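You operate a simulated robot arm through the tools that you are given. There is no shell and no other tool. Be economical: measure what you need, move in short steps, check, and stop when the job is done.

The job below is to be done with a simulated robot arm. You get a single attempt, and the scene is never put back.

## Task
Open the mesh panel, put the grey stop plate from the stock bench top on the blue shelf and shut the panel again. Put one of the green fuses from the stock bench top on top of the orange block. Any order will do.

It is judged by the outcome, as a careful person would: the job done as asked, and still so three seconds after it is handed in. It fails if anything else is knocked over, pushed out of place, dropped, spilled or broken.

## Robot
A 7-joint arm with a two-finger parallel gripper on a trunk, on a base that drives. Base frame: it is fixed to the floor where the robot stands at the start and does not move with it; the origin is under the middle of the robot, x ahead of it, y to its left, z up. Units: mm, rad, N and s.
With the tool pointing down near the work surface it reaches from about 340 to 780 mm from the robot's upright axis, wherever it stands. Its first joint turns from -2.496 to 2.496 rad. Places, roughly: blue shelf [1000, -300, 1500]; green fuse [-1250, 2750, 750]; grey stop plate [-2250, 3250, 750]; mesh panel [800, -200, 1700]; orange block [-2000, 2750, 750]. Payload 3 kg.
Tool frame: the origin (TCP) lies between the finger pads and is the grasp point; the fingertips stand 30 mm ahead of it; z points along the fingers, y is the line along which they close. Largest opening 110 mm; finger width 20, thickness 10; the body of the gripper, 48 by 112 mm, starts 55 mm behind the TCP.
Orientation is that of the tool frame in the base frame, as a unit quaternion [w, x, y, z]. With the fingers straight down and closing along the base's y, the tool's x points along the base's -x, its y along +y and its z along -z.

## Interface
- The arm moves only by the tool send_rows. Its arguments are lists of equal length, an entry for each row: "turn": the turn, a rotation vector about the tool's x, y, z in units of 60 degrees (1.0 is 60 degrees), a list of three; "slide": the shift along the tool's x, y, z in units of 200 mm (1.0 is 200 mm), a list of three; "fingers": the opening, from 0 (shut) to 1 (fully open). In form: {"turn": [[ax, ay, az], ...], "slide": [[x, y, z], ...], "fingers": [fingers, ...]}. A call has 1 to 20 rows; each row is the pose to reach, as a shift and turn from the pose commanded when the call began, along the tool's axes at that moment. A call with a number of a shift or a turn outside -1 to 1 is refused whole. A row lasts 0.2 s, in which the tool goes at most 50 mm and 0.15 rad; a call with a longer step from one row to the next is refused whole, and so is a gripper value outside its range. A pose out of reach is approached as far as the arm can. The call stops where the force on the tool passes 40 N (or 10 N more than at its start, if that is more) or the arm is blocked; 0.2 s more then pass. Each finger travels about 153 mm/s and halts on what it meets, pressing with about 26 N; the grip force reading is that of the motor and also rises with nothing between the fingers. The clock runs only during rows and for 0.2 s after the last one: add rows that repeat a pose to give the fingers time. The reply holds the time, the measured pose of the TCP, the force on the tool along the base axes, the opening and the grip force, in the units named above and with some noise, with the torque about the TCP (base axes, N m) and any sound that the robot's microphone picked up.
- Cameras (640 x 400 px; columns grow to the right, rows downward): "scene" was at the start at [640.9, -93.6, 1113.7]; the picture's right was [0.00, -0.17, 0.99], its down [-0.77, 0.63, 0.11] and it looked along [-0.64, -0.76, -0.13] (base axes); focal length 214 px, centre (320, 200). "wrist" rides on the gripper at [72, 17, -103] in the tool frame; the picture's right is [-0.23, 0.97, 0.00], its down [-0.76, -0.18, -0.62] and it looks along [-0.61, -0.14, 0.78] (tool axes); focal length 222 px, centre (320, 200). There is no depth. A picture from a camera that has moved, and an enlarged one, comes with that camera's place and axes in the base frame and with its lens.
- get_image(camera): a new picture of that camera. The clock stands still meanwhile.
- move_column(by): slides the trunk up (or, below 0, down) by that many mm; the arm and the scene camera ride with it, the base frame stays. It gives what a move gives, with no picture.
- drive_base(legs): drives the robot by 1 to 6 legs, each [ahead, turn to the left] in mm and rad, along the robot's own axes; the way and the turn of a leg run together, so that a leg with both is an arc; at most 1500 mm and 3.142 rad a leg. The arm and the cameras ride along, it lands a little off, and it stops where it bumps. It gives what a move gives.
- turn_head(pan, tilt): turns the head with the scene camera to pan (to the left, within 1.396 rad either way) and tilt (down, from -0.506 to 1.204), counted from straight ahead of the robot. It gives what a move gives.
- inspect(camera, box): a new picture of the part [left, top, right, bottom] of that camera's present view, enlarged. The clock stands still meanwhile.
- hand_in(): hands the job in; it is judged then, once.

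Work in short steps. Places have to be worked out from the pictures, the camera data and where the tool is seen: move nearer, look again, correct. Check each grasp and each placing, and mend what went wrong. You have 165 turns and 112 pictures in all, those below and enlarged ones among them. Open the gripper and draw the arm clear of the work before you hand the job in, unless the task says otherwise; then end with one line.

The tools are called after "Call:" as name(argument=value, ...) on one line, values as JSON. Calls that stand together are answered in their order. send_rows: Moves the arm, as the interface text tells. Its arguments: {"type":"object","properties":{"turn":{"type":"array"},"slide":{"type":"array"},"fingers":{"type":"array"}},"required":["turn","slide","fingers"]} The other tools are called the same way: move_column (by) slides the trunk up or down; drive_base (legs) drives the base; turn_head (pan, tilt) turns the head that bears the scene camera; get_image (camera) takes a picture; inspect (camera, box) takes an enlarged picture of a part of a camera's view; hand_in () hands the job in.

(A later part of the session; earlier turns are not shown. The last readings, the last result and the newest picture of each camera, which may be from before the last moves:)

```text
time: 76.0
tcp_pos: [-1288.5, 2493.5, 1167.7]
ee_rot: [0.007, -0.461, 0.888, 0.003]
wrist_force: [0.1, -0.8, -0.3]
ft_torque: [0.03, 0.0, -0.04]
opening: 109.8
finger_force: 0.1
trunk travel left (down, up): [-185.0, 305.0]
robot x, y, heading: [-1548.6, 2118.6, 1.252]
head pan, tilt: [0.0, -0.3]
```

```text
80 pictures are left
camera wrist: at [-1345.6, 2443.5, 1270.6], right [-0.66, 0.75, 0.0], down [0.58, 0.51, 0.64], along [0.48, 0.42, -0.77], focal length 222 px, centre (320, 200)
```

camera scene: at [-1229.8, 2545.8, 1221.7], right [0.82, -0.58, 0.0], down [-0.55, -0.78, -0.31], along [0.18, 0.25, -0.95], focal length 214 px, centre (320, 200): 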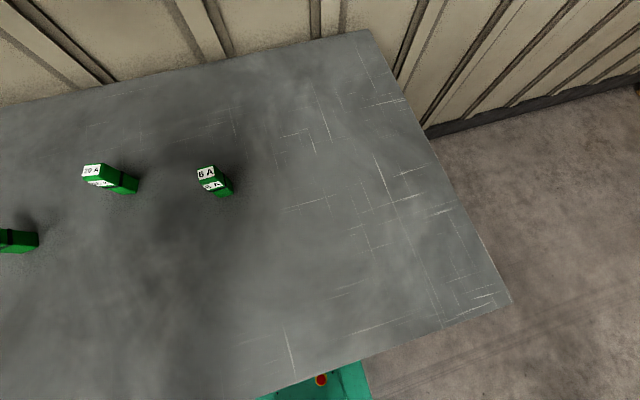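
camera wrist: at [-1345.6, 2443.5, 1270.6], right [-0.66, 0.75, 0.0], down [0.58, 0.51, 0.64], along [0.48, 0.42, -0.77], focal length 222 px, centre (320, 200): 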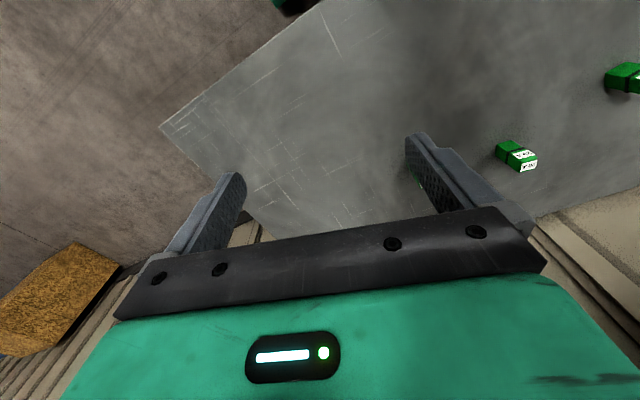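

I move the open gripper toward the fuse, keeping height (z≈1100).

Call:
send_rows(turn=[[0, 0, 0], [0, 0, 0], [0, 0, 0], [0, 0, 0], [0, 0, 0], [0, 0, 0]], slide=[[-0.17, 0.13, 0.06], [-0.34, 0.26, 0.12], [-0.5, 0.39, 0.18], [-0.66, 0.52, 0.24], [-0.82, 0.64, 0.3], [-0.82, 0.64, 0.3]], fingers=[1, 1, 1, 1, 1, 1])

Call:
get_image(camera="wrist")

```text
time: 77.4
tcp_pos: [-1296.5, 2703.4, 1110.9]
ee_rot: [0.007, -0.46, 0.888, 0.002]
wrist_force: [0.2, 0.1, 0.1]
ft_torque: [0.03, 0.01, 0.0]
opening: 110.0
finger_force: 0.1
trunk travel left (down, up): [-185.0, 305.0]
robot x, y, heading: [-1549.4, 2113.5, 1.255]
head pan, tilt: [0.0, -0.3]
```

```text
79 pictures are left
camera wrist: at [-1354.1, 2652.3, 1212.8], right [-0.66, 0.75, 0.0], down [0.58, 0.51, 0.64], along [0.47, 0.42, -0.77], focal length 222 px, centre (320, 200)
```

wrist: 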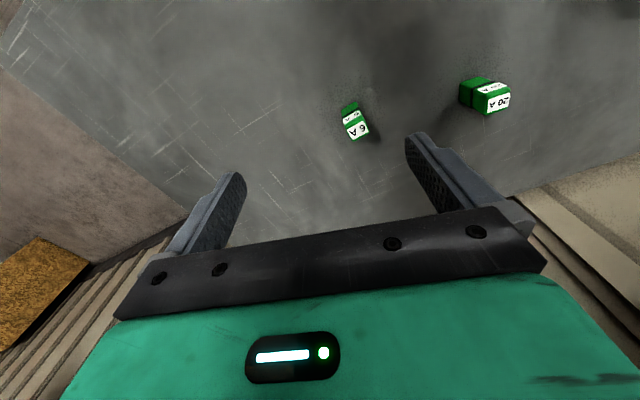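

I enlarge the 6 A fuse to get its place and orientation.

Call:
inspect(camera="wrist", box=[300, 70, 420, 160])

```text
4.44 times, centred on (360, 115) of wrist
camera zoom: at [-1354.1, 2652.3, 1212.8], right [-0.66, 0.75, 0.0], down [0.58, 0.51, 0.64], along [0.47, 0.42, -0.77], focal length 987 px, centre (142, 578)
```

zoom: 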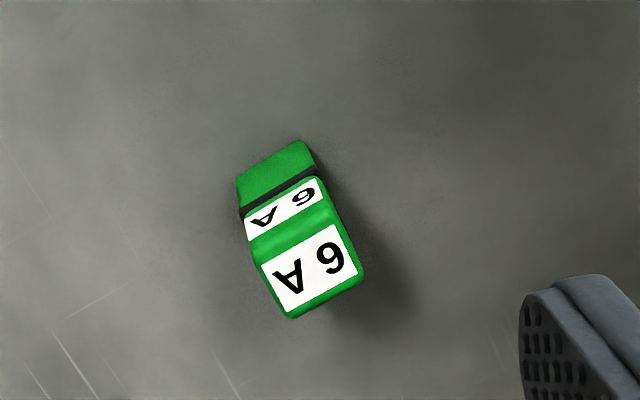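

Fuse: top centre about (-1294, 2783, 886), 30 mm square, aligned with the bench. I rotate the tool 16° to align and come above it at z≈960.

Call:
send_rows(turn=[[0, 0, -0.07], [0, 0, -0.14], [0, 0, -0.21], [0, 0, -0.267], [0, 0, -0.267]], slide=[[-0.1, 0.07, 0.19], [-0.2, 0.14, 0.38], [-0.3, 0.2, 0.57], [-0.335, 0.22, 0.755], [-0.335, 0.22, 0.755]], fingers=[1, 1, 1, 1, 1])

Call:
get_image(camera="wrist")

```text
time: 78.6
tcp_pos: [-1294.3, 2784.7, 960.4]
ee_rot: [0.007, -0.579, 0.815, 0.0]
wrist_force: [1.0, 0.8, -0.8]
ft_torque: [0.0, 0.02, -0.03]
opening: 110.1
finger_force: 0.0
trunk travel left (down, up): [-185.0, 305.0]
robot x, y, heading: [-1544.3, 2116.4, 1.253]
head pan, tilt: [0.0, -0.3]
```

```text
77 pictures are left
camera wrist: at [-1334.2, 2720.0, 1062.5], right [-0.85, 0.53, 0.0], down [0.41, 0.65, 0.64], along [0.34, 0.53, -0.77], focal length 222 px, centre (320, 200)
```

wrist: 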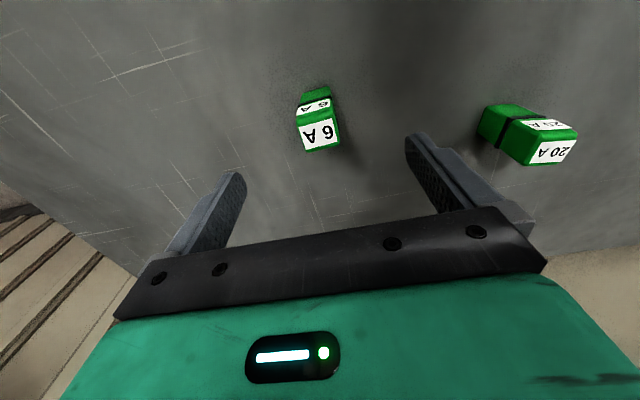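

The fuse is centred on the tool axis. I descend to z≈856 and close.

Call:
send_rows(turn=[[0, 0, 0], [0, 0, 0], [0, 0, 0], [0, 0, 0], [0, 0, 0], [0, 0, 0], [0, 0, 0], [0, 0, 0]], slide=[[0, 0, 0.15], [0, 0, 0.3], [0, 0, 0.42], [0, 0, 0.52], [0, 0, 0.52], [0, 0, 0.52], [0, 0, 0.52], [0, 0, 0.52]], fingers=[1, 1, 1, 1, 0.5, 0.2, 0.2, 0.2])

Call:
get_image(camera="wrist")

```text
time: 80.4
tcp_pos: [-1292.8, 2785.1, 856.2]
ee_rot: [0.007, -0.579, 0.815, 0.0]
wrist_force: [0.0, -0.7, -0.6]
ft_torque: [-0.02, 0.03, -0.02]
opening: 29.9
finger_force: 25.8
trunk travel left (down, up): [-185.0, 305.0]
robot x, y, heading: [-1546.8, 2113.5, 1.256]
head pan, tilt: [0.0, -0.3]
```

```text
76 pictures are left
camera wrist: at [-1332.8, 2721.9, 958.3], right [-0.84, 0.54, -0.01], down [0.41, 0.65, 0.63], along [0.34, 0.53, -0.77], focal length 222 px, centre (320, 200)
```

wrist: 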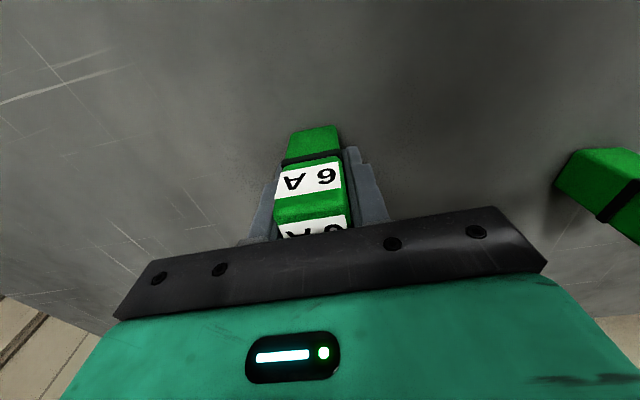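

Grasped (29.9 mm). I lift 180 mm, checking that the fuse comes along.

Call:
send_rows(turn=[[0, 0, 0], [0, 0, 0], [0, 0, 0], [0, 0, 0], [0, 0, 0]], slide=[[0, 0, -0.1], [0, 0, -0.3], [0, 0, -0.5], [0, 0, -0.7], [0, 0, -0.9]], fingers=[0.2, 0.2, 0.2, 0.2, 0.2])

Call:
turn_head(pan=0.9, tilt=-0.2)

Call:
get_image(camera="scene")

Call:
get_image(camera="wrist")

```text
time: 81.6
tcp_pos: [-1294.0, 2782.6, 1023.3]
ee_rot: [0.007, -0.579, 0.815, 0.0]
wrist_force: [-0.5, 0.4, -1.1]
ft_torque: [-0.03, 0.0, 0.0]
opening: 29.6
finger_force: 25.8
out of reach, approached as far as the arm can: row 5
trunk travel left (down, up): [-185.0, 305.0]
robot x, y, heading: [-1549.6, 2113.3, 1.255]
head pan, tilt: [0.0, -0.3]
```

```text
time: 82.8
tcp_pos: [-1295.9, 2782.1, 1022.5]
ee_rot: [0.008, -0.579, 0.815, 0.001]
wrist_force: [-0.7, -1.0, -0.5]
ft_torque: [0.0, 0.03, 0.03]
opening: 29.6
finger_force: 26.0
trunk travel left (down, up): [-185.0, 305.0]
robot x, y, heading: [-1548.0, 2110.5, 1.254]
head pan, tilt: [0.901, -0.201]
```

```text
75 pictures are left
camera scene: at [-1315.0, 2922.1, 1102.2], right [0.6, -0.2, -0.78], down [-0.47, -0.87, -0.14], along [-0.65, 0.45, -0.61], focal length 214 px, centre (320, 200)
```

scene: 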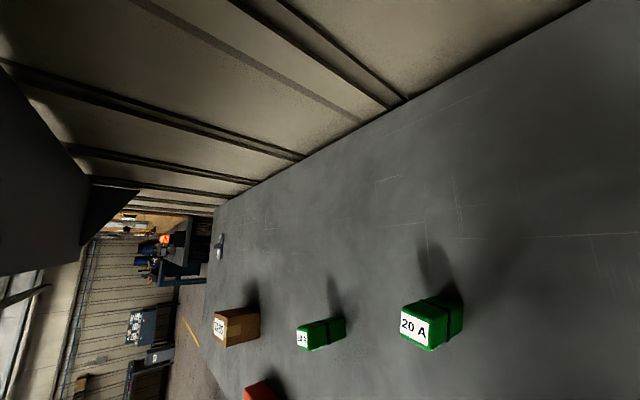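

```text
74 pictures are left
camera wrist: at [-1335.7, 2718.0, 1124.8], right [-0.84, 0.54, -0.01], down [0.41, 0.65, 0.63], along [0.34, 0.53, -0.77], focal length 222 px, centre (320, 200)
```

wrist: 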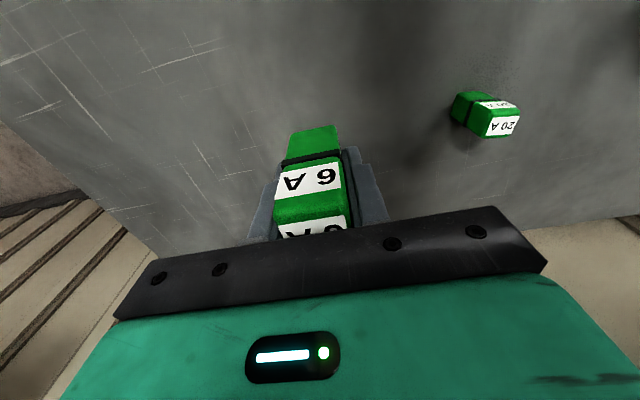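

The fuse is held. The orange block is near (-1930, 2797); a grey object (likely the plate) is at about (-2400, 3300). I retract the arm toward the robot first.

Call:
send_rows(turn=[[0, 0, 0], [0, 0, 0], [0, 0, 0], [0, 0, 0], [0, 0, 0], [0, 0, 0]], slide=[[0.2, 0, -0.15], [0.4, 0, -0.3], [0.6, 0, -0.4], [0.8, 0, -0.4], [1.0, 0, -0.4], [1.0, 0, -0.4]], fingers=[0.2, 0.2, 0.2, 0.2, 0.2, 0.2])

Call:
drive_base(legs=[[-170, 0], [0, 1.575], [520, 0], [0, -1.57]])

Call:
turn_head(pan=0, tilt=-0.3)

Call:
get_image(camera="scene")

```text
time: 84.2
tcp_pos: [-1362.0, 2590.4, 1099.4]
ee_rot: [0.009, -0.579, 0.815, 0.0]
wrist_force: [-0.4, -0.6, 0.3]
ft_torque: [0.03, -0.01, 0.01]
opening: 29.9
finger_force: 26.0
trunk travel left (down, up): [-185.0, 305.0]
robot x, y, heading: [-1545.8, 2108.2, 1.253]
head pan, tilt: [0.901, -0.201]
```

```text
time: 96.1
tcp_pos: [-1902.0, 2589.6, 1101.3]
ee_rot: [0.008, -0.578, 0.816, 0.0]
wrist_force: [0.0, 0.0, -0.3]
ft_torque: [0.01, -0.02, 0.0]
opening: 29.4
finger_force: 25.8
trunk travel left (down, up): [-185.0, 305.0]
robot x, y, heading: [-2117.8, 2123.7, 1.253]
head pan, tilt: [0.901, -0.201]
```

```text
time: 97.3
tcp_pos: [-1903.1, 2589.9, 1101.1]
ee_rot: [0.008, -0.578, 0.816, 0.001]
wrist_force: [0.5, -0.2, -0.5]
ft_torque: [0.01, 0.0, -0.02]
opening: 29.8
finger_force: 25.9
trunk travel left (down, up): [-185.0, 305.0]
robot x, y, heading: [-2120.1, 2121.7, 1.254]
head pan, tilt: [0.0, -0.3]
```

```text
73 pictures are left
camera scene: at [-1858.1, 2716.5, 1154.1], right [0.94, -0.33, 0.01], down [-0.31, -0.9, -0.31], along [0.11, 0.29, -0.95], focal length 214 px, centre (320, 200)
```

scene: 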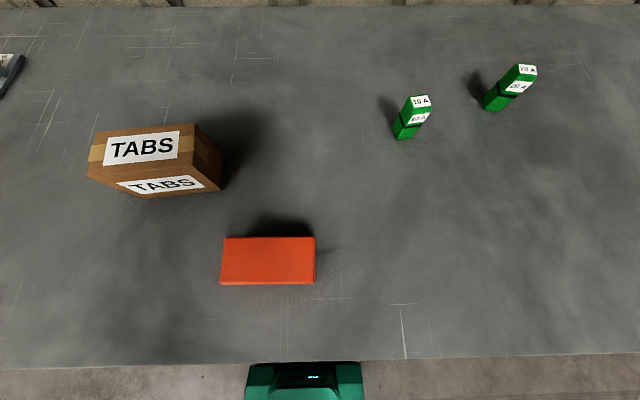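

Orange block lies just ahead. I enlarge it.

Call:
inspect(camera="scene", box=[200, 210, 340, 310])

Call:
get_image(camera="wrist")

```text
4.00 times, centred on (270, 260) of scene
camera zoom: at [-1858.1, 2716.5, 1154.1], right [0.94, -0.33, 0.01], down [-0.31, -0.9, -0.31], along [0.11, 0.29, -0.95], focal length 858 px, centre (520, -40)
```

zoom: 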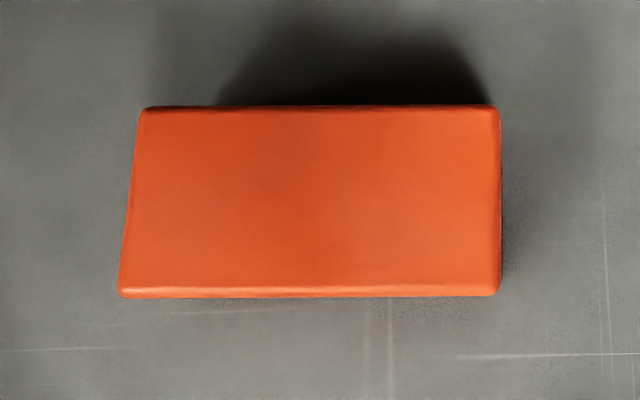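

```text
71 pictures are left
camera wrist: at [-1943.8, 2526.3, 1202.9], right [-0.84, 0.54, -0.01], down [0.41, 0.65, 0.63], along [0.34, 0.53, -0.77], focal length 222 px, centre (320, 200)
```

wrist: 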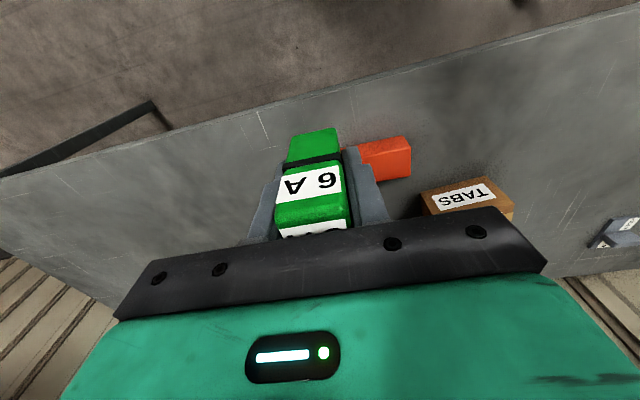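

Block top (about 125x62 mm) is centred near (-1917, 2751), top z≈850. I carry the fuse above it at z≈1000 and check.

Call:
send_rows(turn=[[0, 0, 0], [0, 0, 0], [0, 0, 0], [0, 0, 0], [0, 0, 0]], slide=[[-0.19, 0.08, 0.12], [-0.37, 0.17, 0.25], [-0.55, 0.25, 0.38], [-0.735, 0.335, 0.5], [-0.735, 0.335, 0.5]], fingers=[0.2, 0.2, 0.2, 0.2, 0.2])

Call:
get_image(camera="wrist")

Call:
turn_head(pan=0, tilt=0.4)

Call:
get_image(camera="scene")

```text
time: 98.5
tcp_pos: [-1915.0, 2753.2, 1003.0]
ee_rot: [0.008, -0.578, 0.816, 0.0]
wrist_force: [0.2, -0.4, -1.1]
ft_torque: [0.03, 0.01, 0.02]
opening: 29.6
finger_force: 25.5
trunk travel left (down, up): [-185.0, 305.0]
robot x, y, heading: [-2120.5, 2120.9, 1.249]
head pan, tilt: [0.0, -0.3]
```

```text
70 pictures are left
camera wrist: at [-1956.4, 2688.9, 1104.4], right [-0.84, 0.54, -0.01], down [0.41, 0.65, 0.63], along [0.34, 0.53, -0.77], focal length 222 px, centre (320, 200)
```

wrist: 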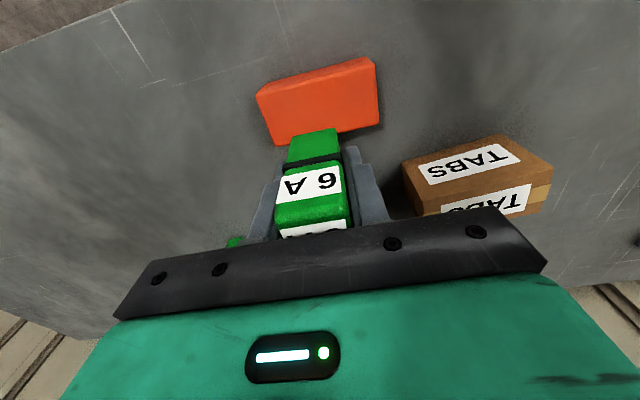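

```text
time: 99.6
tcp_pos: [-1916.1, 2751.9, 1004.2]
ee_rot: [0.008, -0.578, 0.816, 0.0]
wrist_force: [-0.4, 0.6, -1.1]
ft_torque: [0.0, 0.03, -0.01]
opening: 29.5
finger_force: 26.1
trunk travel left (down, up): [-185.0, 305.0]
robot x, y, heading: [-2119.0, 2121.9, 1.256]
head pan, tilt: [0.0, 0.4]
```

```text
69 pictures are left
camera scene: at [-1891.2, 2819.9, 1041.3], right [0.94, -0.33, 0.01], down [-0.31, -0.87, 0.38], along [-0.12, -0.36, -0.93], focal length 214 px, centre (320, 200)
```

scene: 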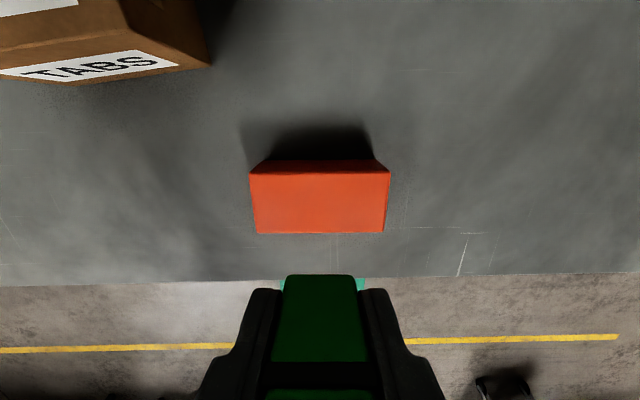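

Triangulation gives block top centre (-1917, 2750, ~865). TCP is well centred; I descend to z≈938 and look.

Call:
send_rows(turn=[[0, 0, 0], [0, 0, 0], [0, 0, 0], [0, 0, 0]], slide=[[0.01, 0, 0.12], [0.01, 0, 0.24], [0.01, 0, 0.33], [0.01, 0, 0.33]], fingers=[0.2, 0.2, 0.2, 0.2])

Call:
get_image(camera="wrist")

Call:
get_image(camera="scene")

```text
time: 100.6
tcp_pos: [-1914.3, 2750.7, 935.8]
ee_rot: [0.008, -0.578, 0.816, 0.0]
wrist_force: [0.2, -1.1, 0.1]
ft_torque: [-0.04, 0.01, 0.03]
opening: 29.9
finger_force: 26.4
trunk travel left (down, up): [-185.0, 305.0]
robot x, y, heading: [-2120.9, 2122.4, 1.254]
head pan, tilt: [0.0, 0.4]
```

```text
68 pictures are left
camera wrist: at [-1956.0, 2687.2, 1038.5], right [-0.84, 0.54, -0.01], down [0.41, 0.65, 0.63], along [0.34, 0.53, -0.77], focal length 222 px, centre (320, 200)
```

wrist: 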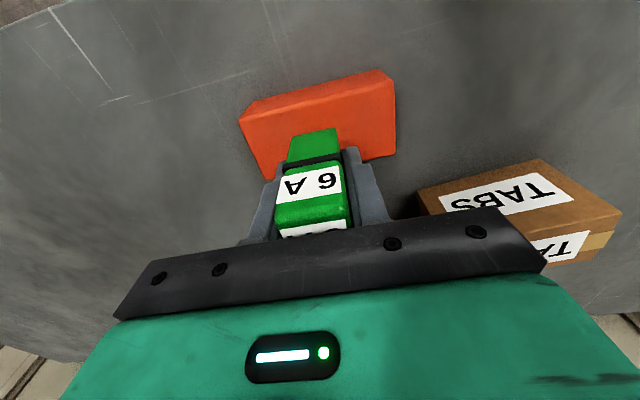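

```text
67 pictures are left
camera scene: at [-1890.7, 2818.6, 974.7], right [0.94, -0.33, 0.01], down [-0.31, -0.87, 0.38], along [-0.12, -0.36, -0.93], focal length 214 px, centre (320, 200)
```

scene: 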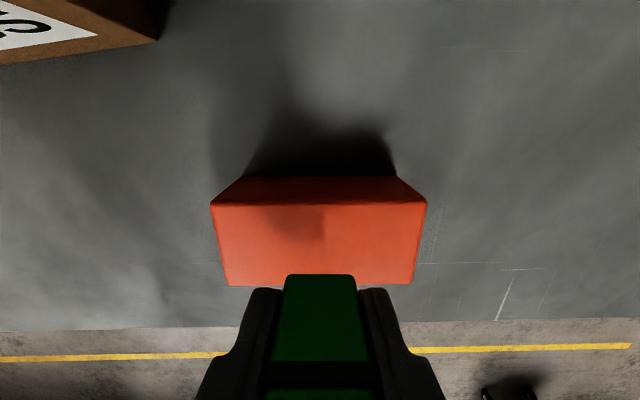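

Fuse hovers a little above the block, well within its top. I lower in 2 mm steps until contact.

Call:
send_rows(turn=[[0, 0, 0], [0, 0, 0], [0, 0, 0], [0, 0, 0], [0, 0, 0], [0, 0, 0]], slide=[[0, 0, 0.01], [0, 0, 0.02], [0, 0, 0.03], [0, 0, 0.04], [0, 0, 0.045], [0, 0, 0.05]], fingers=[0.2, 0.2, 0.2, 0.2, 0.2, 0.2])

Call:
get_image(camera="wrist")

```text
time: 102.0
tcp_pos: [-1915.7, 2750.9, 926.8]
ee_rot: [0.009, -0.578, 0.816, 0.0]
wrist_force: [-0.6, 0.3, -0.3]
ft_torque: [-0.01, -0.02, 0.01]
opening: 29.7
finger_force: 25.9
trunk travel left (down, up): [-185.0, 305.0]
robot x, y, heading: [-2119.4, 2120.4, 1.258]
head pan, tilt: [0.0, 0.4]
```

```text
66 pictures are left
camera wrist: at [-1956.7, 2687.2, 1028.0], right [-0.84, 0.54, -0.01], down [0.41, 0.65, 0.63], along [0.34, 0.53, -0.77], focal length 222 px, centre (320, 200)
```

wrist: 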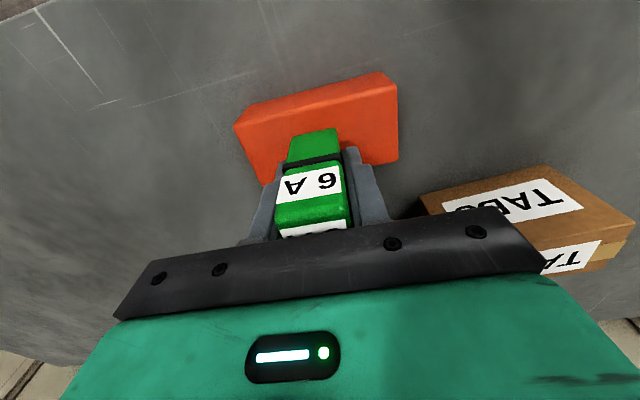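

No contact yet at 927. I keep lowering in 2 mm steps.

Call:
send_rows(turn=[[0, 0, 0], [0, 0, 0], [0, 0, 0], [0, 0, 0], [0, 0, 0], [0, 0, 0], [0, 0, 0], [0, 0, 0]], slide=[[0, 0, 0.01], [0, 0, 0.02], [0, 0, 0.03], [0, 0, 0.04], [0, 0, 0.05], [0, 0, 0.06], [0, 0, 0.07], [0, 0, 0.08]], fingers=[0.2, 0.2, 0.2, 0.2, 0.2, 0.2, 0.2, 0.2])

```text
time: 103.8
tcp_pos: [-1915.7, 2751.8, 910.8]
ee_rot: [0.008, -0.578, 0.816, 0.0]
wrist_force: [-0.1, 0.7, -1.2]
ft_torque: [-0.03, -0.01, -0.02]
opening: 29.7
finger_force: 26.3
trunk travel left (down, up): [-185.0, 305.0]
robot x, y, heading: [-2116.6, 2122.2, 1.251]
head pan, tilt: [0.0, 0.4]
```

Call:
inspect(camera="wrist", box=[220, 60, 420, 200])

Call:
inspect(camera="scene", box=[180, 150, 460, 350])

```text
2.86 times, centred on (320, 130) of wrist
camera zoom: at [-1956.3, 2687.5, 1012.5], right [-0.84, 0.54, -0.01], down [0.41, 0.65, 0.63], along [0.34, 0.53, -0.77], focal length 635 px, centre (320, 400)
```

zoom: 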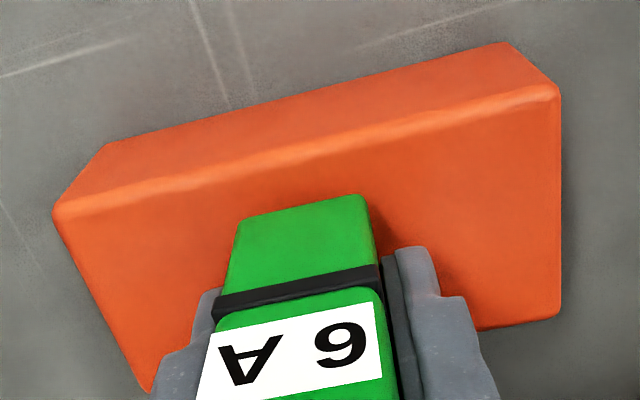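

```text
2.00 times, centred on (320, 250) of scene
camera zoom: at [-1891.0, 2818.9, 948.7], right [0.94, -0.33, 0.01], down [-0.31, -0.87, 0.38], along [-0.12, -0.36, -0.93], focal length 429 px, centre (320, 100)
```

zoom: 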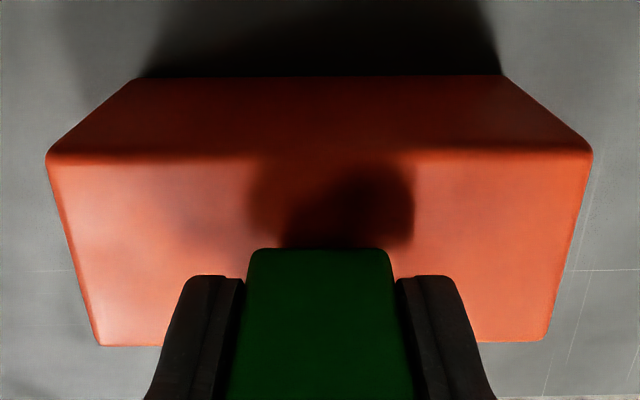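

Very close to contact. I continue lowering in 1.5 mm steps.

Call:
send_rows(turn=[[0, 0, 0], [0, 0, 0], [0, 0, 0], [0, 0, 0], [0, 0, 0], [0, 0, 0], [0, 0, 0], [0, 0, 0]], slide=[[0, 0, 0.008], [0, 0, 0.016], [0, 0, 0.024], [0, 0, 0.032], [0, 0, 0.04], [0, 0, 0.048], [0, 0, 0.056], [0, 0, 0.064]], fingers=[0.2, 0.2, 0.2, 0.2, 0.2, 0.2, 0.2, 0.2])

```text
time: 105.6
tcp_pos: [-1916.0, 2750.4, 900.2]
ee_rot: [0.01, -0.578, 0.816, 0.002]
wrist_force: [2.5, -1.2, 31.7]
ft_torque: [0.01, 0.39, -0.01]
opening: 29.7
finger_force: 25.8
trunk travel left (down, up): [-185.0, 305.0]
robot x, y, heading: [-2123.9, 2118.8, 1.252]
head pan, tilt: [0.0, 0.4]
```

Contact (31.7 N up). I relieve 2 mm, open the fingers, and retreat upward.

Call:
send_rows(turn=[[0, 0, 0], [0, 0, 0], [0, 0, 0], [0, 0, 0], [0, 0, 0], [0, 0, 0], [0, 0, 0], [0, 0, 0], [0, 0, 0]], slide=[[0, 0, -0.012], [0, 0, -0.012], [0, 0, -0.012], [0, 0, -0.012], [0, 0, -0.1], [0, 0, -0.25], [0, 0, -0.45], [0, 0, -0.65], [0, 0, -0.8]], fingers=[0.2, 0.4, 0.7, 0.7, 0.7, 0.7, 0.7, 0.7, 0.7])

Call:
get_image(camera="scene")

Call:
get_image(camera="wrist")

```text
time: 107.6
tcp_pos: [-1916.3, 2749.8, 1058.0]
ee_rot: [0.008, -0.578, 0.816, 0.001]
wrist_force: [-0.2, 0.2, -0.5]
ft_torque: [-0.03, -0.02, 0.02]
opening: 77.0
finger_force: 0.1
trunk travel left (down, up): [-185.0, 305.0]
robot x, y, heading: [-2115.9, 2120.3, 1.256]
head pan, tilt: [0.0, 0.4]
```

```text
63 pictures are left
camera scene: at [-1893.0, 2817.2, 1095.2], right [0.94, -0.33, 0.01], down [-0.31, -0.87, 0.38], along [-0.12, -0.36, -0.93], focal length 214 px, centre (320, 200)
```

scene: 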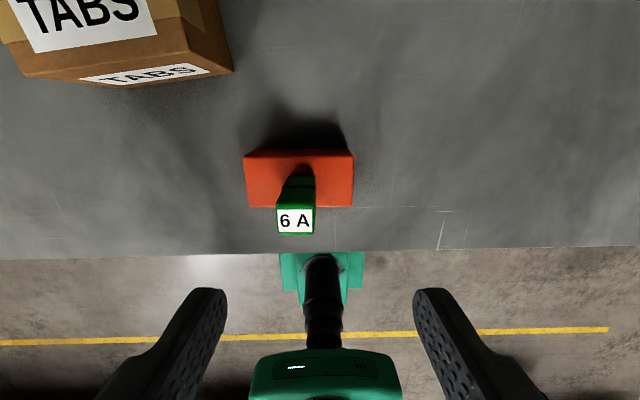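

```text
62 pictures are left
camera wrist: at [-1958.3, 2685.8, 1158.8], right [-0.84, 0.54, -0.01], down [0.41, 0.65, 0.64], along [0.34, 0.53, -0.77], focal length 222 px, centre (320, 200)
```

wrist: 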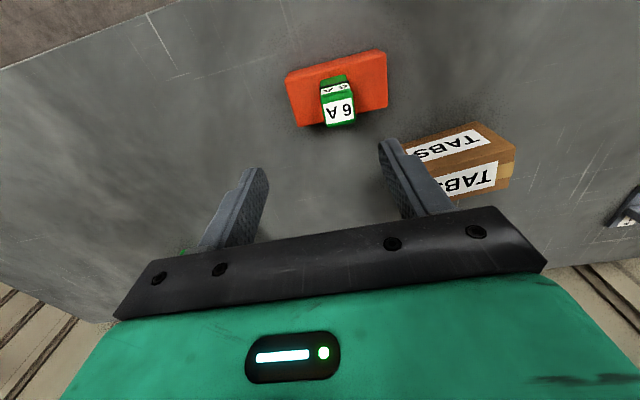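

The fuse stands on the orange block. Now I look left for the stop plate.

Call:
turn_head(pan=0.6, tilt=-0.4)

Call:
get_image(camera="scene")

```text
time: 108.7
tcp_pos: [-1917.4, 2749.2, 1056.8]
ee_rot: [0.008, -0.578, 0.816, 0.0]
wrist_force: [0.2, -1.0, -0.3]
ft_torque: [0.01, 0.01, 0.0]
opening: 76.9
finger_force: 0.0
trunk travel left (down, up): [-185.0, 305.0]
robot x, y, heading: [-2116.7, 2120.7, 1.254]
head pan, tilt: [0.6, -0.4]
```

```text
61 pictures are left
camera scene: at [-1909.1, 2896.6, 1127.4], right [0.79, -0.27, -0.56], down [-0.51, -0.79, -0.33], along [-0.35, 0.55, -0.76], focal length 214 px, centre (320, 200)
```

scene: 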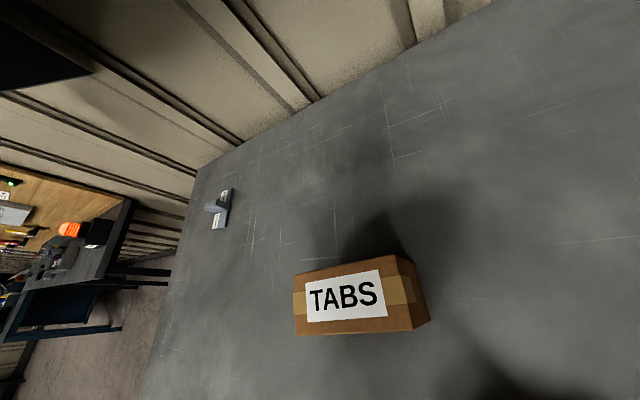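

Call:
inspect(camera="scene", box=[160, 160, 280, 260])

```text
4.00 times, centred on (220, 210) of scene
camera zoom: at [-1909.1, 2896.6, 1127.4], right [0.79, -0.27, -0.56], down [-0.51, -0.79, -0.33], along [-0.35, 0.55, -0.76], focal length 858 px, centre (720, 160)
```

zoom: 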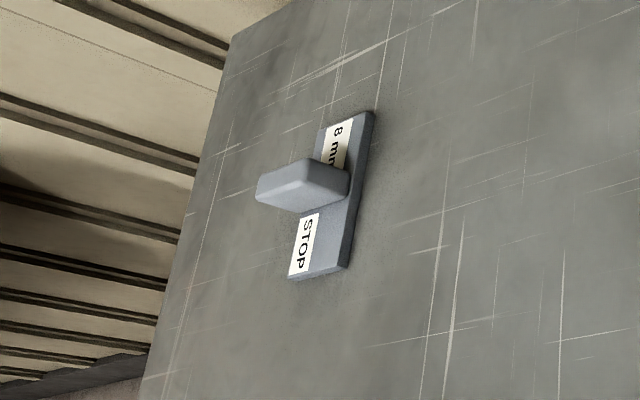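

The stop plate lies near (-2352, 3289): a flat plate about 116 mm long pointing in depth, with an upright tab to grip. Before driving left, I check the floor to my left/behind for obstacles.

Call:
turn_head(pan=0.6, tilt=0.8)

Call:
get_image(camera="scene")

```text
time: 110.1
tcp_pos: [-1917.8, 2750.2, 1056.7]
ee_rot: [0.009, -0.578, 0.816, 0.0]
wrist_force: [0.3, -0.6, 0.2]
ft_torque: [-0.01, -0.02, -0.01]
opening: 77.1
finger_force: 0.0
trunk travel left (down, up): [-185.0, 305.0]
robot x, y, heading: [-2119.2, 2123.0, 1.254]
head pan, tilt: [0.6, 0.799]
```

```text
59 pictures are left
camera scene: at [-1947.9, 2798.9, 1119.8], right [0.79, -0.27, -0.56], down [0.14, -0.8, 0.59], along [-0.6, -0.54, -0.59], focal length 214 px, centre (320, 200)
```

scene: 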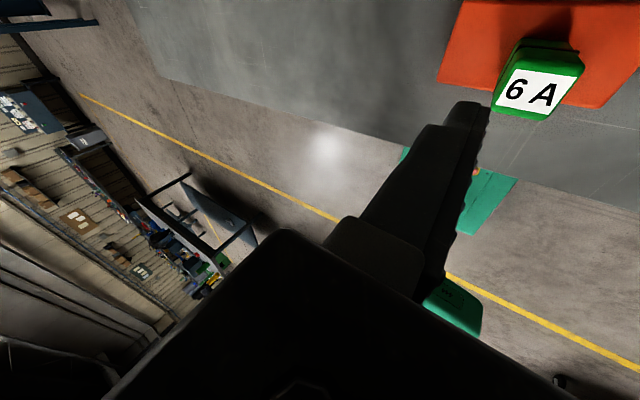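

The floor along the bench's front is clear. I drive 580 mm left along the bench and face it again.

Call:
drive_base(legs=[[0, 1.58], [580, 0], [0, -1.575]])

Call:
turn_head(pan=0, tilt=-0.4)

Call:
get_image(camera="scene")

```text
time: 121.3
tcp_pos: [-2476.3, 2920.8, 1057.4]
ee_rot: [0.008, -0.581, 0.814, 0.001]
wrist_force: [0.5, 0.0, -0.1]
ft_torque: [0.03, 0.03, 0.01]
opening: 76.9
finger_force: 0.1
trunk travel left (down, up): [-185.0, 305.0]
robot x, y, heading: [-2709.2, 2303.6, 1.264]
head pan, tilt: [0.6, 0.799]
```

```text
time: 122.7
tcp_pos: [-2476.5, 2919.9, 1056.9]
ee_rot: [0.008, -0.581, 0.814, 0.0]
wrist_force: [-0.8, 0.7, 0.0]
ft_torque: [0.03, -0.04, 0.03]
opening: 77.2
finger_force: 0.1
trunk travel left (down, up): [-185.0, 305.0]
robot x, y, heading: [-2705.2, 2299.1, 1.267]
head pan, tilt: [0.0, -0.4]
```

```text
58 pictures are left
camera scene: at [-2430.0, 3054.3, 1115.6], right [0.95, -0.33, 0.01], down [-0.3, -0.87, -0.4], along [0.14, 0.38, -0.92], focal length 214 px, centre (320, 200)
```

scene: 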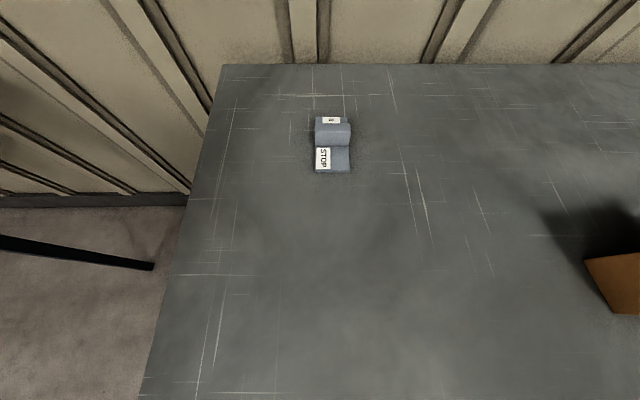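

I enlarge the plate to see its tab.

Call:
inspect(camera="scene", box=[280, 95, 390, 190])

```text
4.21 times, centred on (335, 142) of scene
camera zoom: at [-2430.0, 3054.3, 1115.6], right [0.95, -0.33, 0.01], down [-0.3, -0.87, -0.4], along [0.14, 0.38, -0.92], focal length 903 px, centre (257, 442)
```

zoom: 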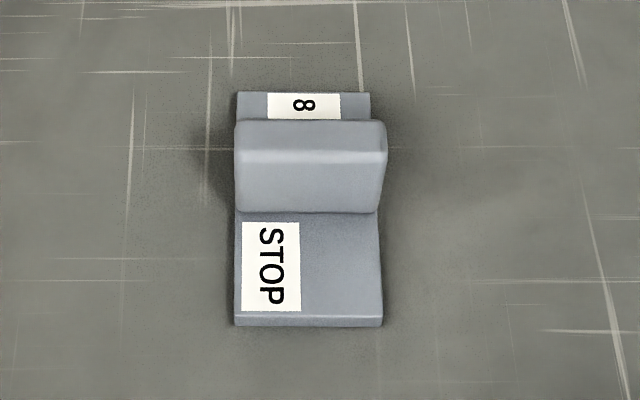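

The tab: 57 mm wide across the plate, about 17 thick, top z≈852, centre about (-2330, 3274). I creep 165 mm nearer, then tilt the tool 45° outward (fingers open) so both reach and later shelf placing work.

Call:
drive_base(legs=[[165, 0]])

Call:
send_rows(turn=[[0, -0.14, 0], [0, -0.28, 0], [0, -0.42, 0], [0, -0.56, 0], [0, -0.7, 0], [0, -0.75, 0], [0, -0.75, 0]], slide=[[0, 0, 0], [0, 0, 0], [0, 0, 0], [0, 0, 0], [0, 0, 0], [0, 0, 0], [0, 0, 0]], fingers=[1, 1, 1, 1, 1, 1, 1])

Call:
get_image(camera="wrist")

```text
time: 124.2
tcp_pos: [-2424.9, 3077.0, 1058.5]
ee_rot: [0.009, -0.581, 0.814, 0.0]
wrist_force: [0.2, -0.5, 0.0]
ft_torque: [0.01, 0.0, 0.0]
opening: 76.8
finger_force: 0.1
trunk travel left (down, up): [-185.0, 305.0]
robot x, y, heading: [-2655.9, 2456.2, 1.263]
head pan, tilt: [0.0, -0.4]
```

```text
time: 125.8
tcp_pos: [-2425.8, 3078.3, 1059.4]
ee_rot: [0.32, -0.536, 0.749, 0.223]
wrist_force: [-0.4, 0.5, 0.9]
ft_torque: [-0.01, 0.02, 0.02]
opening: 110.1
finger_force: 0.0
trunk travel left (down, up): [-185.0, 305.0]
robot x, y, heading: [-2657.6, 2459.2, 1.264]
head pan, tilt: [0.0, -0.4]
```

```text
56 pictures are left
camera wrist: at [-2482.8, 2965.2, 1078.0], right [-0.87, 0.47, 0.15], down [0.19, 0.02, 0.98], along [0.46, 0.88, -0.11], focal length 222 px, centre (320, 200)
```

wrist: 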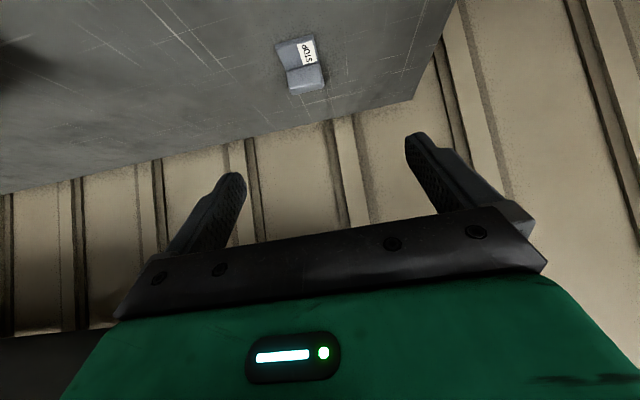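

Wrist view agrees (tab about (-2332, 3270)). I advance along the tool axis to about 100 mm short of the tab.

Call:
send_rows(turn=[[0, 0, 0], [0, 0, 0], [0, 0, 0], [0, 0, 0], [0, 0, 0], [0, 0, 0]], slide=[[0, -0.03, 0.2], [0, -0.06, 0.4], [0, -0.09, 0.6], [0, -0.12, 0.8], [0, -0.135, 1.0], [0, -0.135, 1.0]], fingers=[1, 1, 1, 1, 1, 1])

Call:
get_image(camera="wrist")

Call:
get_image(camera="scene")

```text
time: 127.2
tcp_pos: [-2352.6, 3203.5, 918.3]
ee_rot: [0.319, -0.536, 0.749, 0.222]
wrist_force: [0.8, -0.1, 0.8]
ft_torque: [0.01, -0.02, -0.02]
opening: 110.2
finger_force: 0.1
trunk travel left (down, up): [-185.0, 305.0]
robot x, y, heading: [-2652.6, 2462.6, 1.263]
head pan, tilt: [0.0, -0.4]
```

```text
55 pictures are left
camera wrist: at [-2408.7, 3091.1, 937.5], right [-0.87, 0.47, 0.15], down [0.19, 0.03, 0.98], along [0.45, 0.88, -0.11], focal length 222 px, centre (320, 200)
```

wrist: 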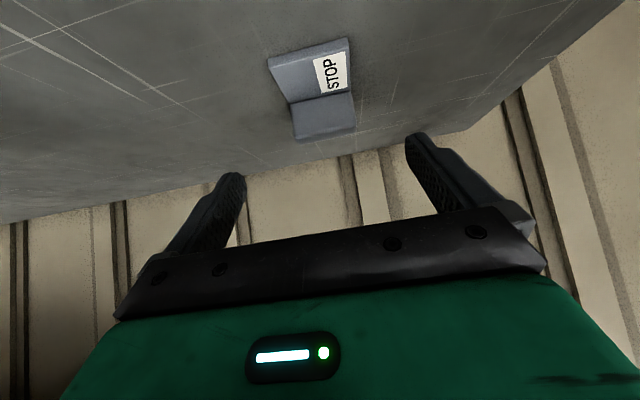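

```text
54 pictures are left
camera scene: at [-2333.8, 3258.9, 1059.6], right [0.95, -0.33, 0.01], down [-0.11, -0.35, -0.93], along [0.31, 0.88, -0.36], focal length 214 px, centre (320, 200)
```

scene: 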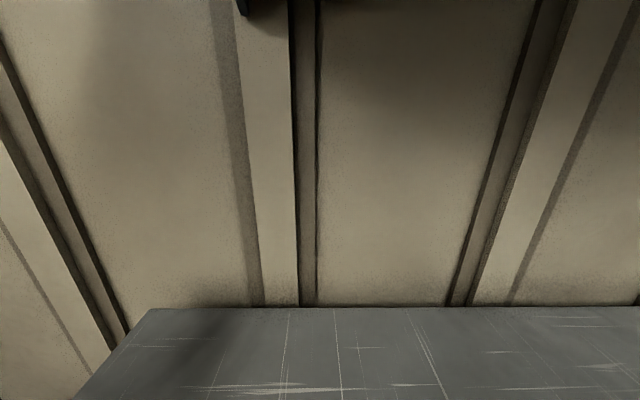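

Tool is aligned with the tab; about 100 mm remain. I advance 75 mm and look again.

Call:
send_rows(turn=[[0, 0, 0], [0, 0, 0], [0, 0, 0], [0, 0, 0]], slide=[[0, 0.015, 0.12], [0, 0.015, 0.25], [0, 0.015, 0.375], [0, 0.015, 0.375]], fingers=[1, 1, 1, 1])

Call:
get_image(camera="wrist")

```text
time: 128.2
tcp_pos: [-2337.5, 3254.8, 865.8]
ee_rot: [0.318, -0.536, 0.75, 0.222]
wrist_force: [-0.2, -1.5, 0.7]
ft_torque: [0.03, -0.01, 0.01]
opening: 110.1
finger_force: 0.1
trunk travel left (down, up): [-185.0, 305.0]
robot x, y, heading: [-2657.4, 2456.4, 1.267]
head pan, tilt: [0.0, -0.4]
```

```text
53 pictures are left
camera wrist: at [-2394.2, 3142.9, 884.9], right [-0.87, 0.47, 0.15], down [0.19, 0.03, 0.98], along [0.45, 0.88, -0.11], focal length 222 px, centre (320, 200)
```

wrist: 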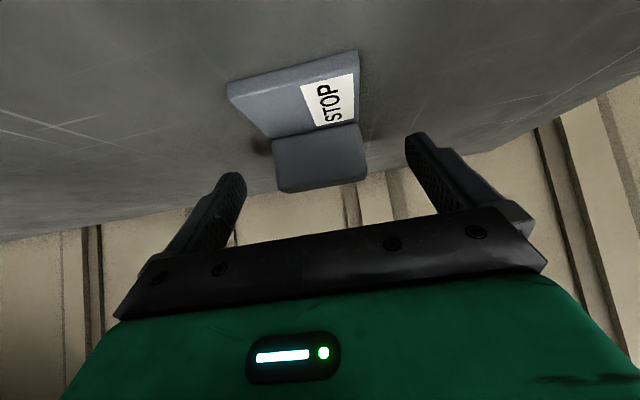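

Tab spans z 826–862, so the bench top is about 815. Final approach: 27 mm forward with slight lift, to TCP z≈850, then close.

Call:
send_rows(turn=[[0, 0, 0], [0, 0, 0], [0, 0, 0], [0, 0, 0], [0, 0, 0], [0, 0, 0], [0, 0, 0], [0, 0, 0]], slide=[[-0.012, 0.002, 0.04], [-0.024, 0.005, 0.08], [-0.024, 0.005, 0.12], [-0.024, 0.005, 0.137], [-0.024, 0.005, 0.137], [-0.024, 0.005, 0.137], [-0.024, 0.005, 0.137], [-0.024, 0.005, 0.137]], fingers=[1, 1, 1, 1, 0.7, 0.45, 0.45, 0.45])

Call:
get_image(camera="wrist")

```text
time: 130.0
tcp_pos: [-2330.9, 3277.9, 849.9]
ee_rot: [0.319, -0.536, 0.749, 0.222]
wrist_force: [1.0, 1.9, 2.2]
ft_torque: [0.1, 0.18, 0.03]
opening: 56.1
finger_force: 25.9
trunk travel left (down, up): [-185.0, 305.0]
robot x, y, heading: [-2657.5, 2460.6, 1.266]
head pan, tilt: [0.0, -0.4]
```

```text
52 pictures are left
camera wrist: at [-2388.1, 3165.0, 870.0], right [-0.87, 0.47, 0.15], down [0.19, 0.02, 0.98], along [0.46, 0.88, -0.11], focal length 222 px, centre (320, 200)
```

wrist: 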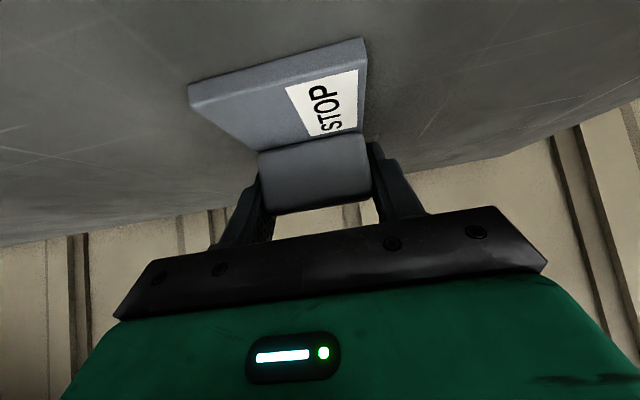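

Gripped at 56 mm. I lift straight up 160 mm and check.

Call:
send_rows(turn=[[0, 0, 0], [0, 0, 0], [0, 0, 0], [0, 0, 0], [0, 0, 0], [0, 0, 0]], slide=[[-0.05, 0, -0.05], [-0.1, 0, -0.1], [-0.22, 0, -0.22], [-0.36, 0, -0.36], [-0.5, 0, -0.5], [-0.57, 0, -0.56]], fingers=[0.45, 0.45, 0.45, 0.45, 0.45, 0.45])

Call:
get_image(camera="wrist")

```text
time: 131.4
tcp_pos: [-2332.7, 3277.8, 1010.6]
ee_rot: [0.319, -0.535, 0.75, 0.222]
wrist_force: [0.1, 0.7, -4.6]
ft_torque: [0.07, -0.05, 0.03]
opening: 56.0
finger_force: 25.9
trunk travel left (down, up): [-185.0, 305.0]
robot x, y, heading: [-2658.8, 2457.9, 1.26]
head pan, tilt: [0.0, -0.4]
```

```text
51 pictures are left
camera wrist: at [-2388.7, 3165.6, 1030.0], right [-0.87, 0.47, 0.15], down [0.19, 0.02, 0.98], along [0.46, 0.88, -0.11], focal length 222 px, centre (320, 200)
```

wrist: 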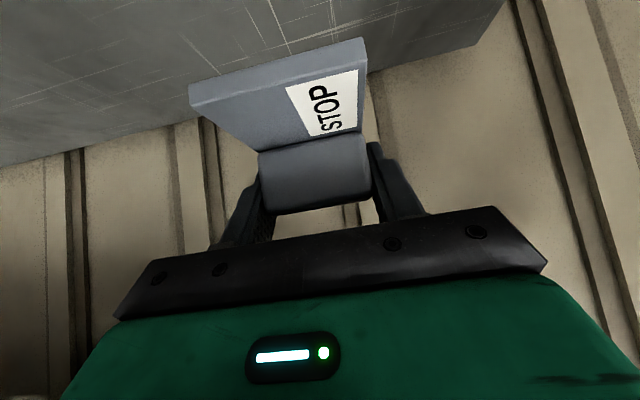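

The plate is held level (about 4.6 N). I retract the arm toward the robot.

Call:
send_rows(turn=[[0, 0, 0], [0, 0, 0], [0, 0, 0], [0, 0, 0], [0, 0, 0], [0, 0, 0]], slide=[[0.08, 0, -0.17], [0.17, 0, -0.34], [0.27, 0, -0.5], [0.37, 0, -0.67], [0.48, 0, -0.84], [0.55, 0, -0.95]], fingers=[0.45, 0.45, 0.45, 0.45, 0.45, 0.45])

Call:
send_rows(turn=[[0, 0, 0], [0, 0, 0], [0, 0, 0], [0, 0, 0]], slide=[[0.12, 0, -0.16], [0.24, 0, -0.32], [0.36, 0, -0.48], [0.45, 0, -0.6]], fingers=[0.45, 0.45, 0.45, 0.45])

Call:
drive_base(legs=[[-170, 0], [0, -1.62]])

Call:
turn_head(pan=0, tilt=-0.2)

Call:
get_image(camera="scene")

```text
time: 132.8
tcp_pos: [-2403.7, 3074.3, 1064.2]
ee_rot: [0.32, -0.536, 0.749, 0.222]
wrist_force: [-0.2, 0.3, -5.0]
ft_torque: [0.04, -0.02, -0.03]
opening: 55.8
finger_force: 26.2
trunk travel left (down, up): [-185.0, 305.0]
robot x, y, heading: [-2656.0, 2456.0, 1.269]
head pan, tilt: [0.0, -0.4]
```

```text
time: 133.8
tcp_pos: [-2451.3, 2935.2, 1083.4]
ee_rot: [0.319, -0.536, 0.749, 0.223]
wrist_force: [1.1, 0.5, -5.6]
ft_torque: [0.03, 0.01, 0.0]
opening: 55.8
finger_force: 26.0
trunk travel left (down, up): [-185.0, 305.0]
robot x, y, heading: [-2657.0, 2458.1, 1.266]
head pan, tilt: [0.0, -0.4]
```

```text
time: 139.4
tcp_pos: [-2239.7, 2069.6, 1085.4]
ee_rot: [0.383, 0.172, 0.905, -0.077]
wrist_force: [0.0, 2.7, -5.5]
ft_torque: [-0.1, -0.01, -0.09]
opening: 55.9
finger_force: 25.4
trunk travel left (down, up): [-185.0, 305.0]
robot x, y, heading: [-2694.4, 2346.0, -0.336]
head pan, tilt: [0.0, -0.4]
stopped in leg 2: the robot was blocked; the commanded pose is now the measured one
```

```text
time: 140.1
tcp_pos: [-2239.2, 2069.3, 1084.2]
ee_rot: [0.382, 0.172, 0.905, -0.077]
wrist_force: [0.2, 0.4, -4.4]
ft_torque: [0.0, -0.08, -0.04]
opening: 55.9
finger_force: 26.1
trunk travel left (down, up): [-185.0, 305.0]
robot x, y, heading: [-2688.0, 2344.2, -0.338]
head pan, tilt: [0.0, -0.201]
```

```text
50 pictures are left
camera scene: at [-2187.3, 2048.2, 1208.7], right [-0.37, -0.93, 0.01], down [-0.5, 0.19, -0.84], along [0.78, -0.32, -0.54], focal length 214 px, centre (320, 200)
```

scene: 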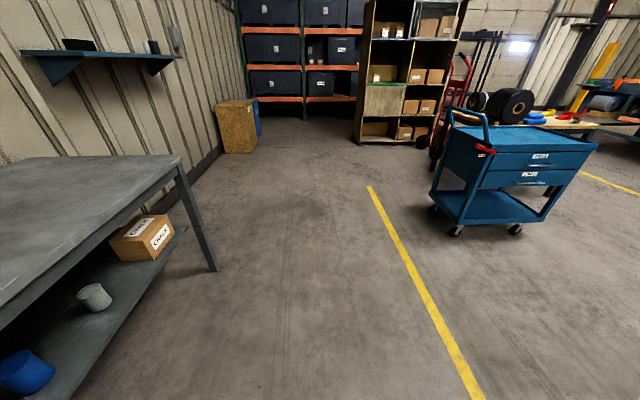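

The turn was stopped by a bump just before its end. I look behind the robot to see what it touches.

Call:
turn_head(pan=0, tilt=1.2)

Call:
get_image(camera="scene")

```text
time: 141.7
tcp_pos: [-2240.2, 2068.7, 1084.8]
ee_rot: [0.382, 0.173, 0.905, -0.077]
wrist_force: [-0.5, -0.2, -4.7]
ft_torque: [0.0, -0.03, 0.03]
opening: 55.6
finger_force: 25.8
trunk travel left (down, up): [-185.0, 305.0]
robot x, y, heading: [-2687.5, 2347.3, -0.333]
head pan, tilt: [0.0, 1.201]
```

```text
49 pictures are left
camera scene: at [-2281.5, 2085.3, 1143.4], right [-0.37, -0.93, 0.01], down [-0.85, 0.34, 0.39], along [-0.36, 0.14, -0.92], focal length 214 px, centre (320, 200)
```

scene: 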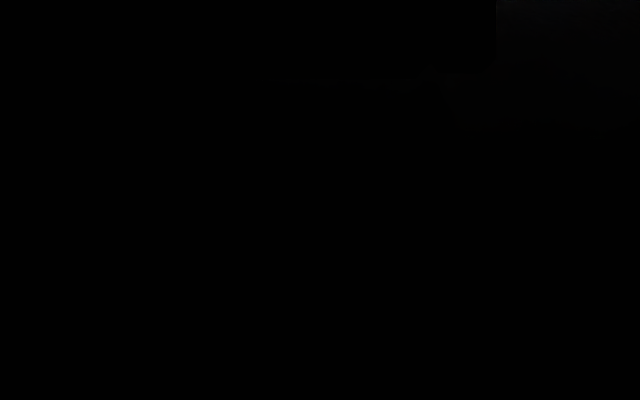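

Call:
turn_head(pan=-1.2, tilt=1.15)

Call:
get_image(camera="scene")

Call:
turn_head(pan=1.2, tilt=1.15)

Call:
get_image(camera="scene")

```text
time: 143.1
tcp_pos: [-2239.2, 2068.9, 1084.7]
ee_rot: [0.382, 0.173, 0.905, -0.077]
wrist_force: [0.2, -0.4, -4.3]
ft_torque: [-0.04, -0.08, -0.01]
opening: 56.1
finger_force: 26.3
trunk travel left (down, up): [-185.0, 305.0]
robot x, y, heading: [-2688.2, 2343.9, -0.339]
head pan, tilt: [-1.201, 1.15]
```

```text
48 pictures are left
camera scene: at [-2323.0, 2042.3, 1169.8], right [-0.75, -0.08, 0.65], down [-0.17, 0.98, -0.07], along [-0.64, -0.16, -0.76], focal length 214 px, centre (320, 200)
```

scene: 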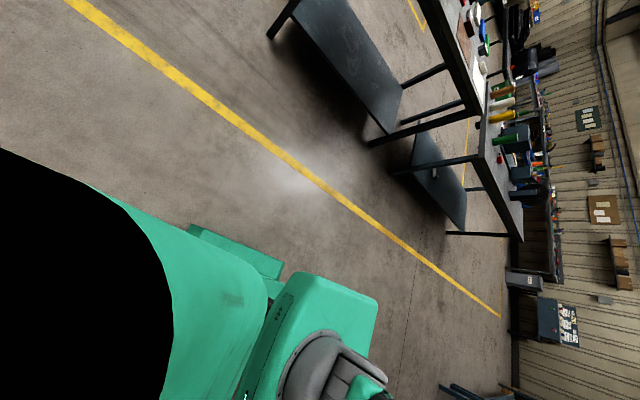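

```text
time: 145.3
tcp_pos: [-2238.4, 2069.9, 1085.2]
ee_rot: [0.382, 0.172, 0.905, -0.076]
wrist_force: [0.7, 0.5, -5.1]
ft_torque: [-0.02, -0.07, -0.01]
opening: 56.0
finger_force: 25.6
trunk travel left (down, up): [-185.0, 305.0]
robot x, y, heading: [-2687.7, 2344.5, -0.337]
head pan, tilt: [1.201, 1.15]
```

```text
47 pictures are left
camera scene: at [-2281.9, 2145.4, 1169.0], right [0.49, -0.59, -0.65], down [-0.8, -0.6, -0.06], along [-0.35, 0.54, -0.76], focal length 214 px, centre (320, 200)
```

scene: 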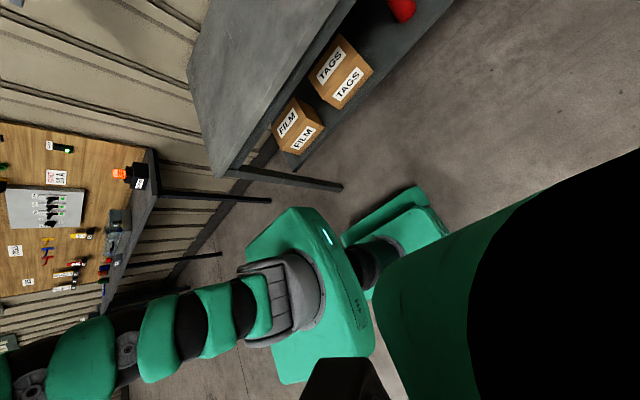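

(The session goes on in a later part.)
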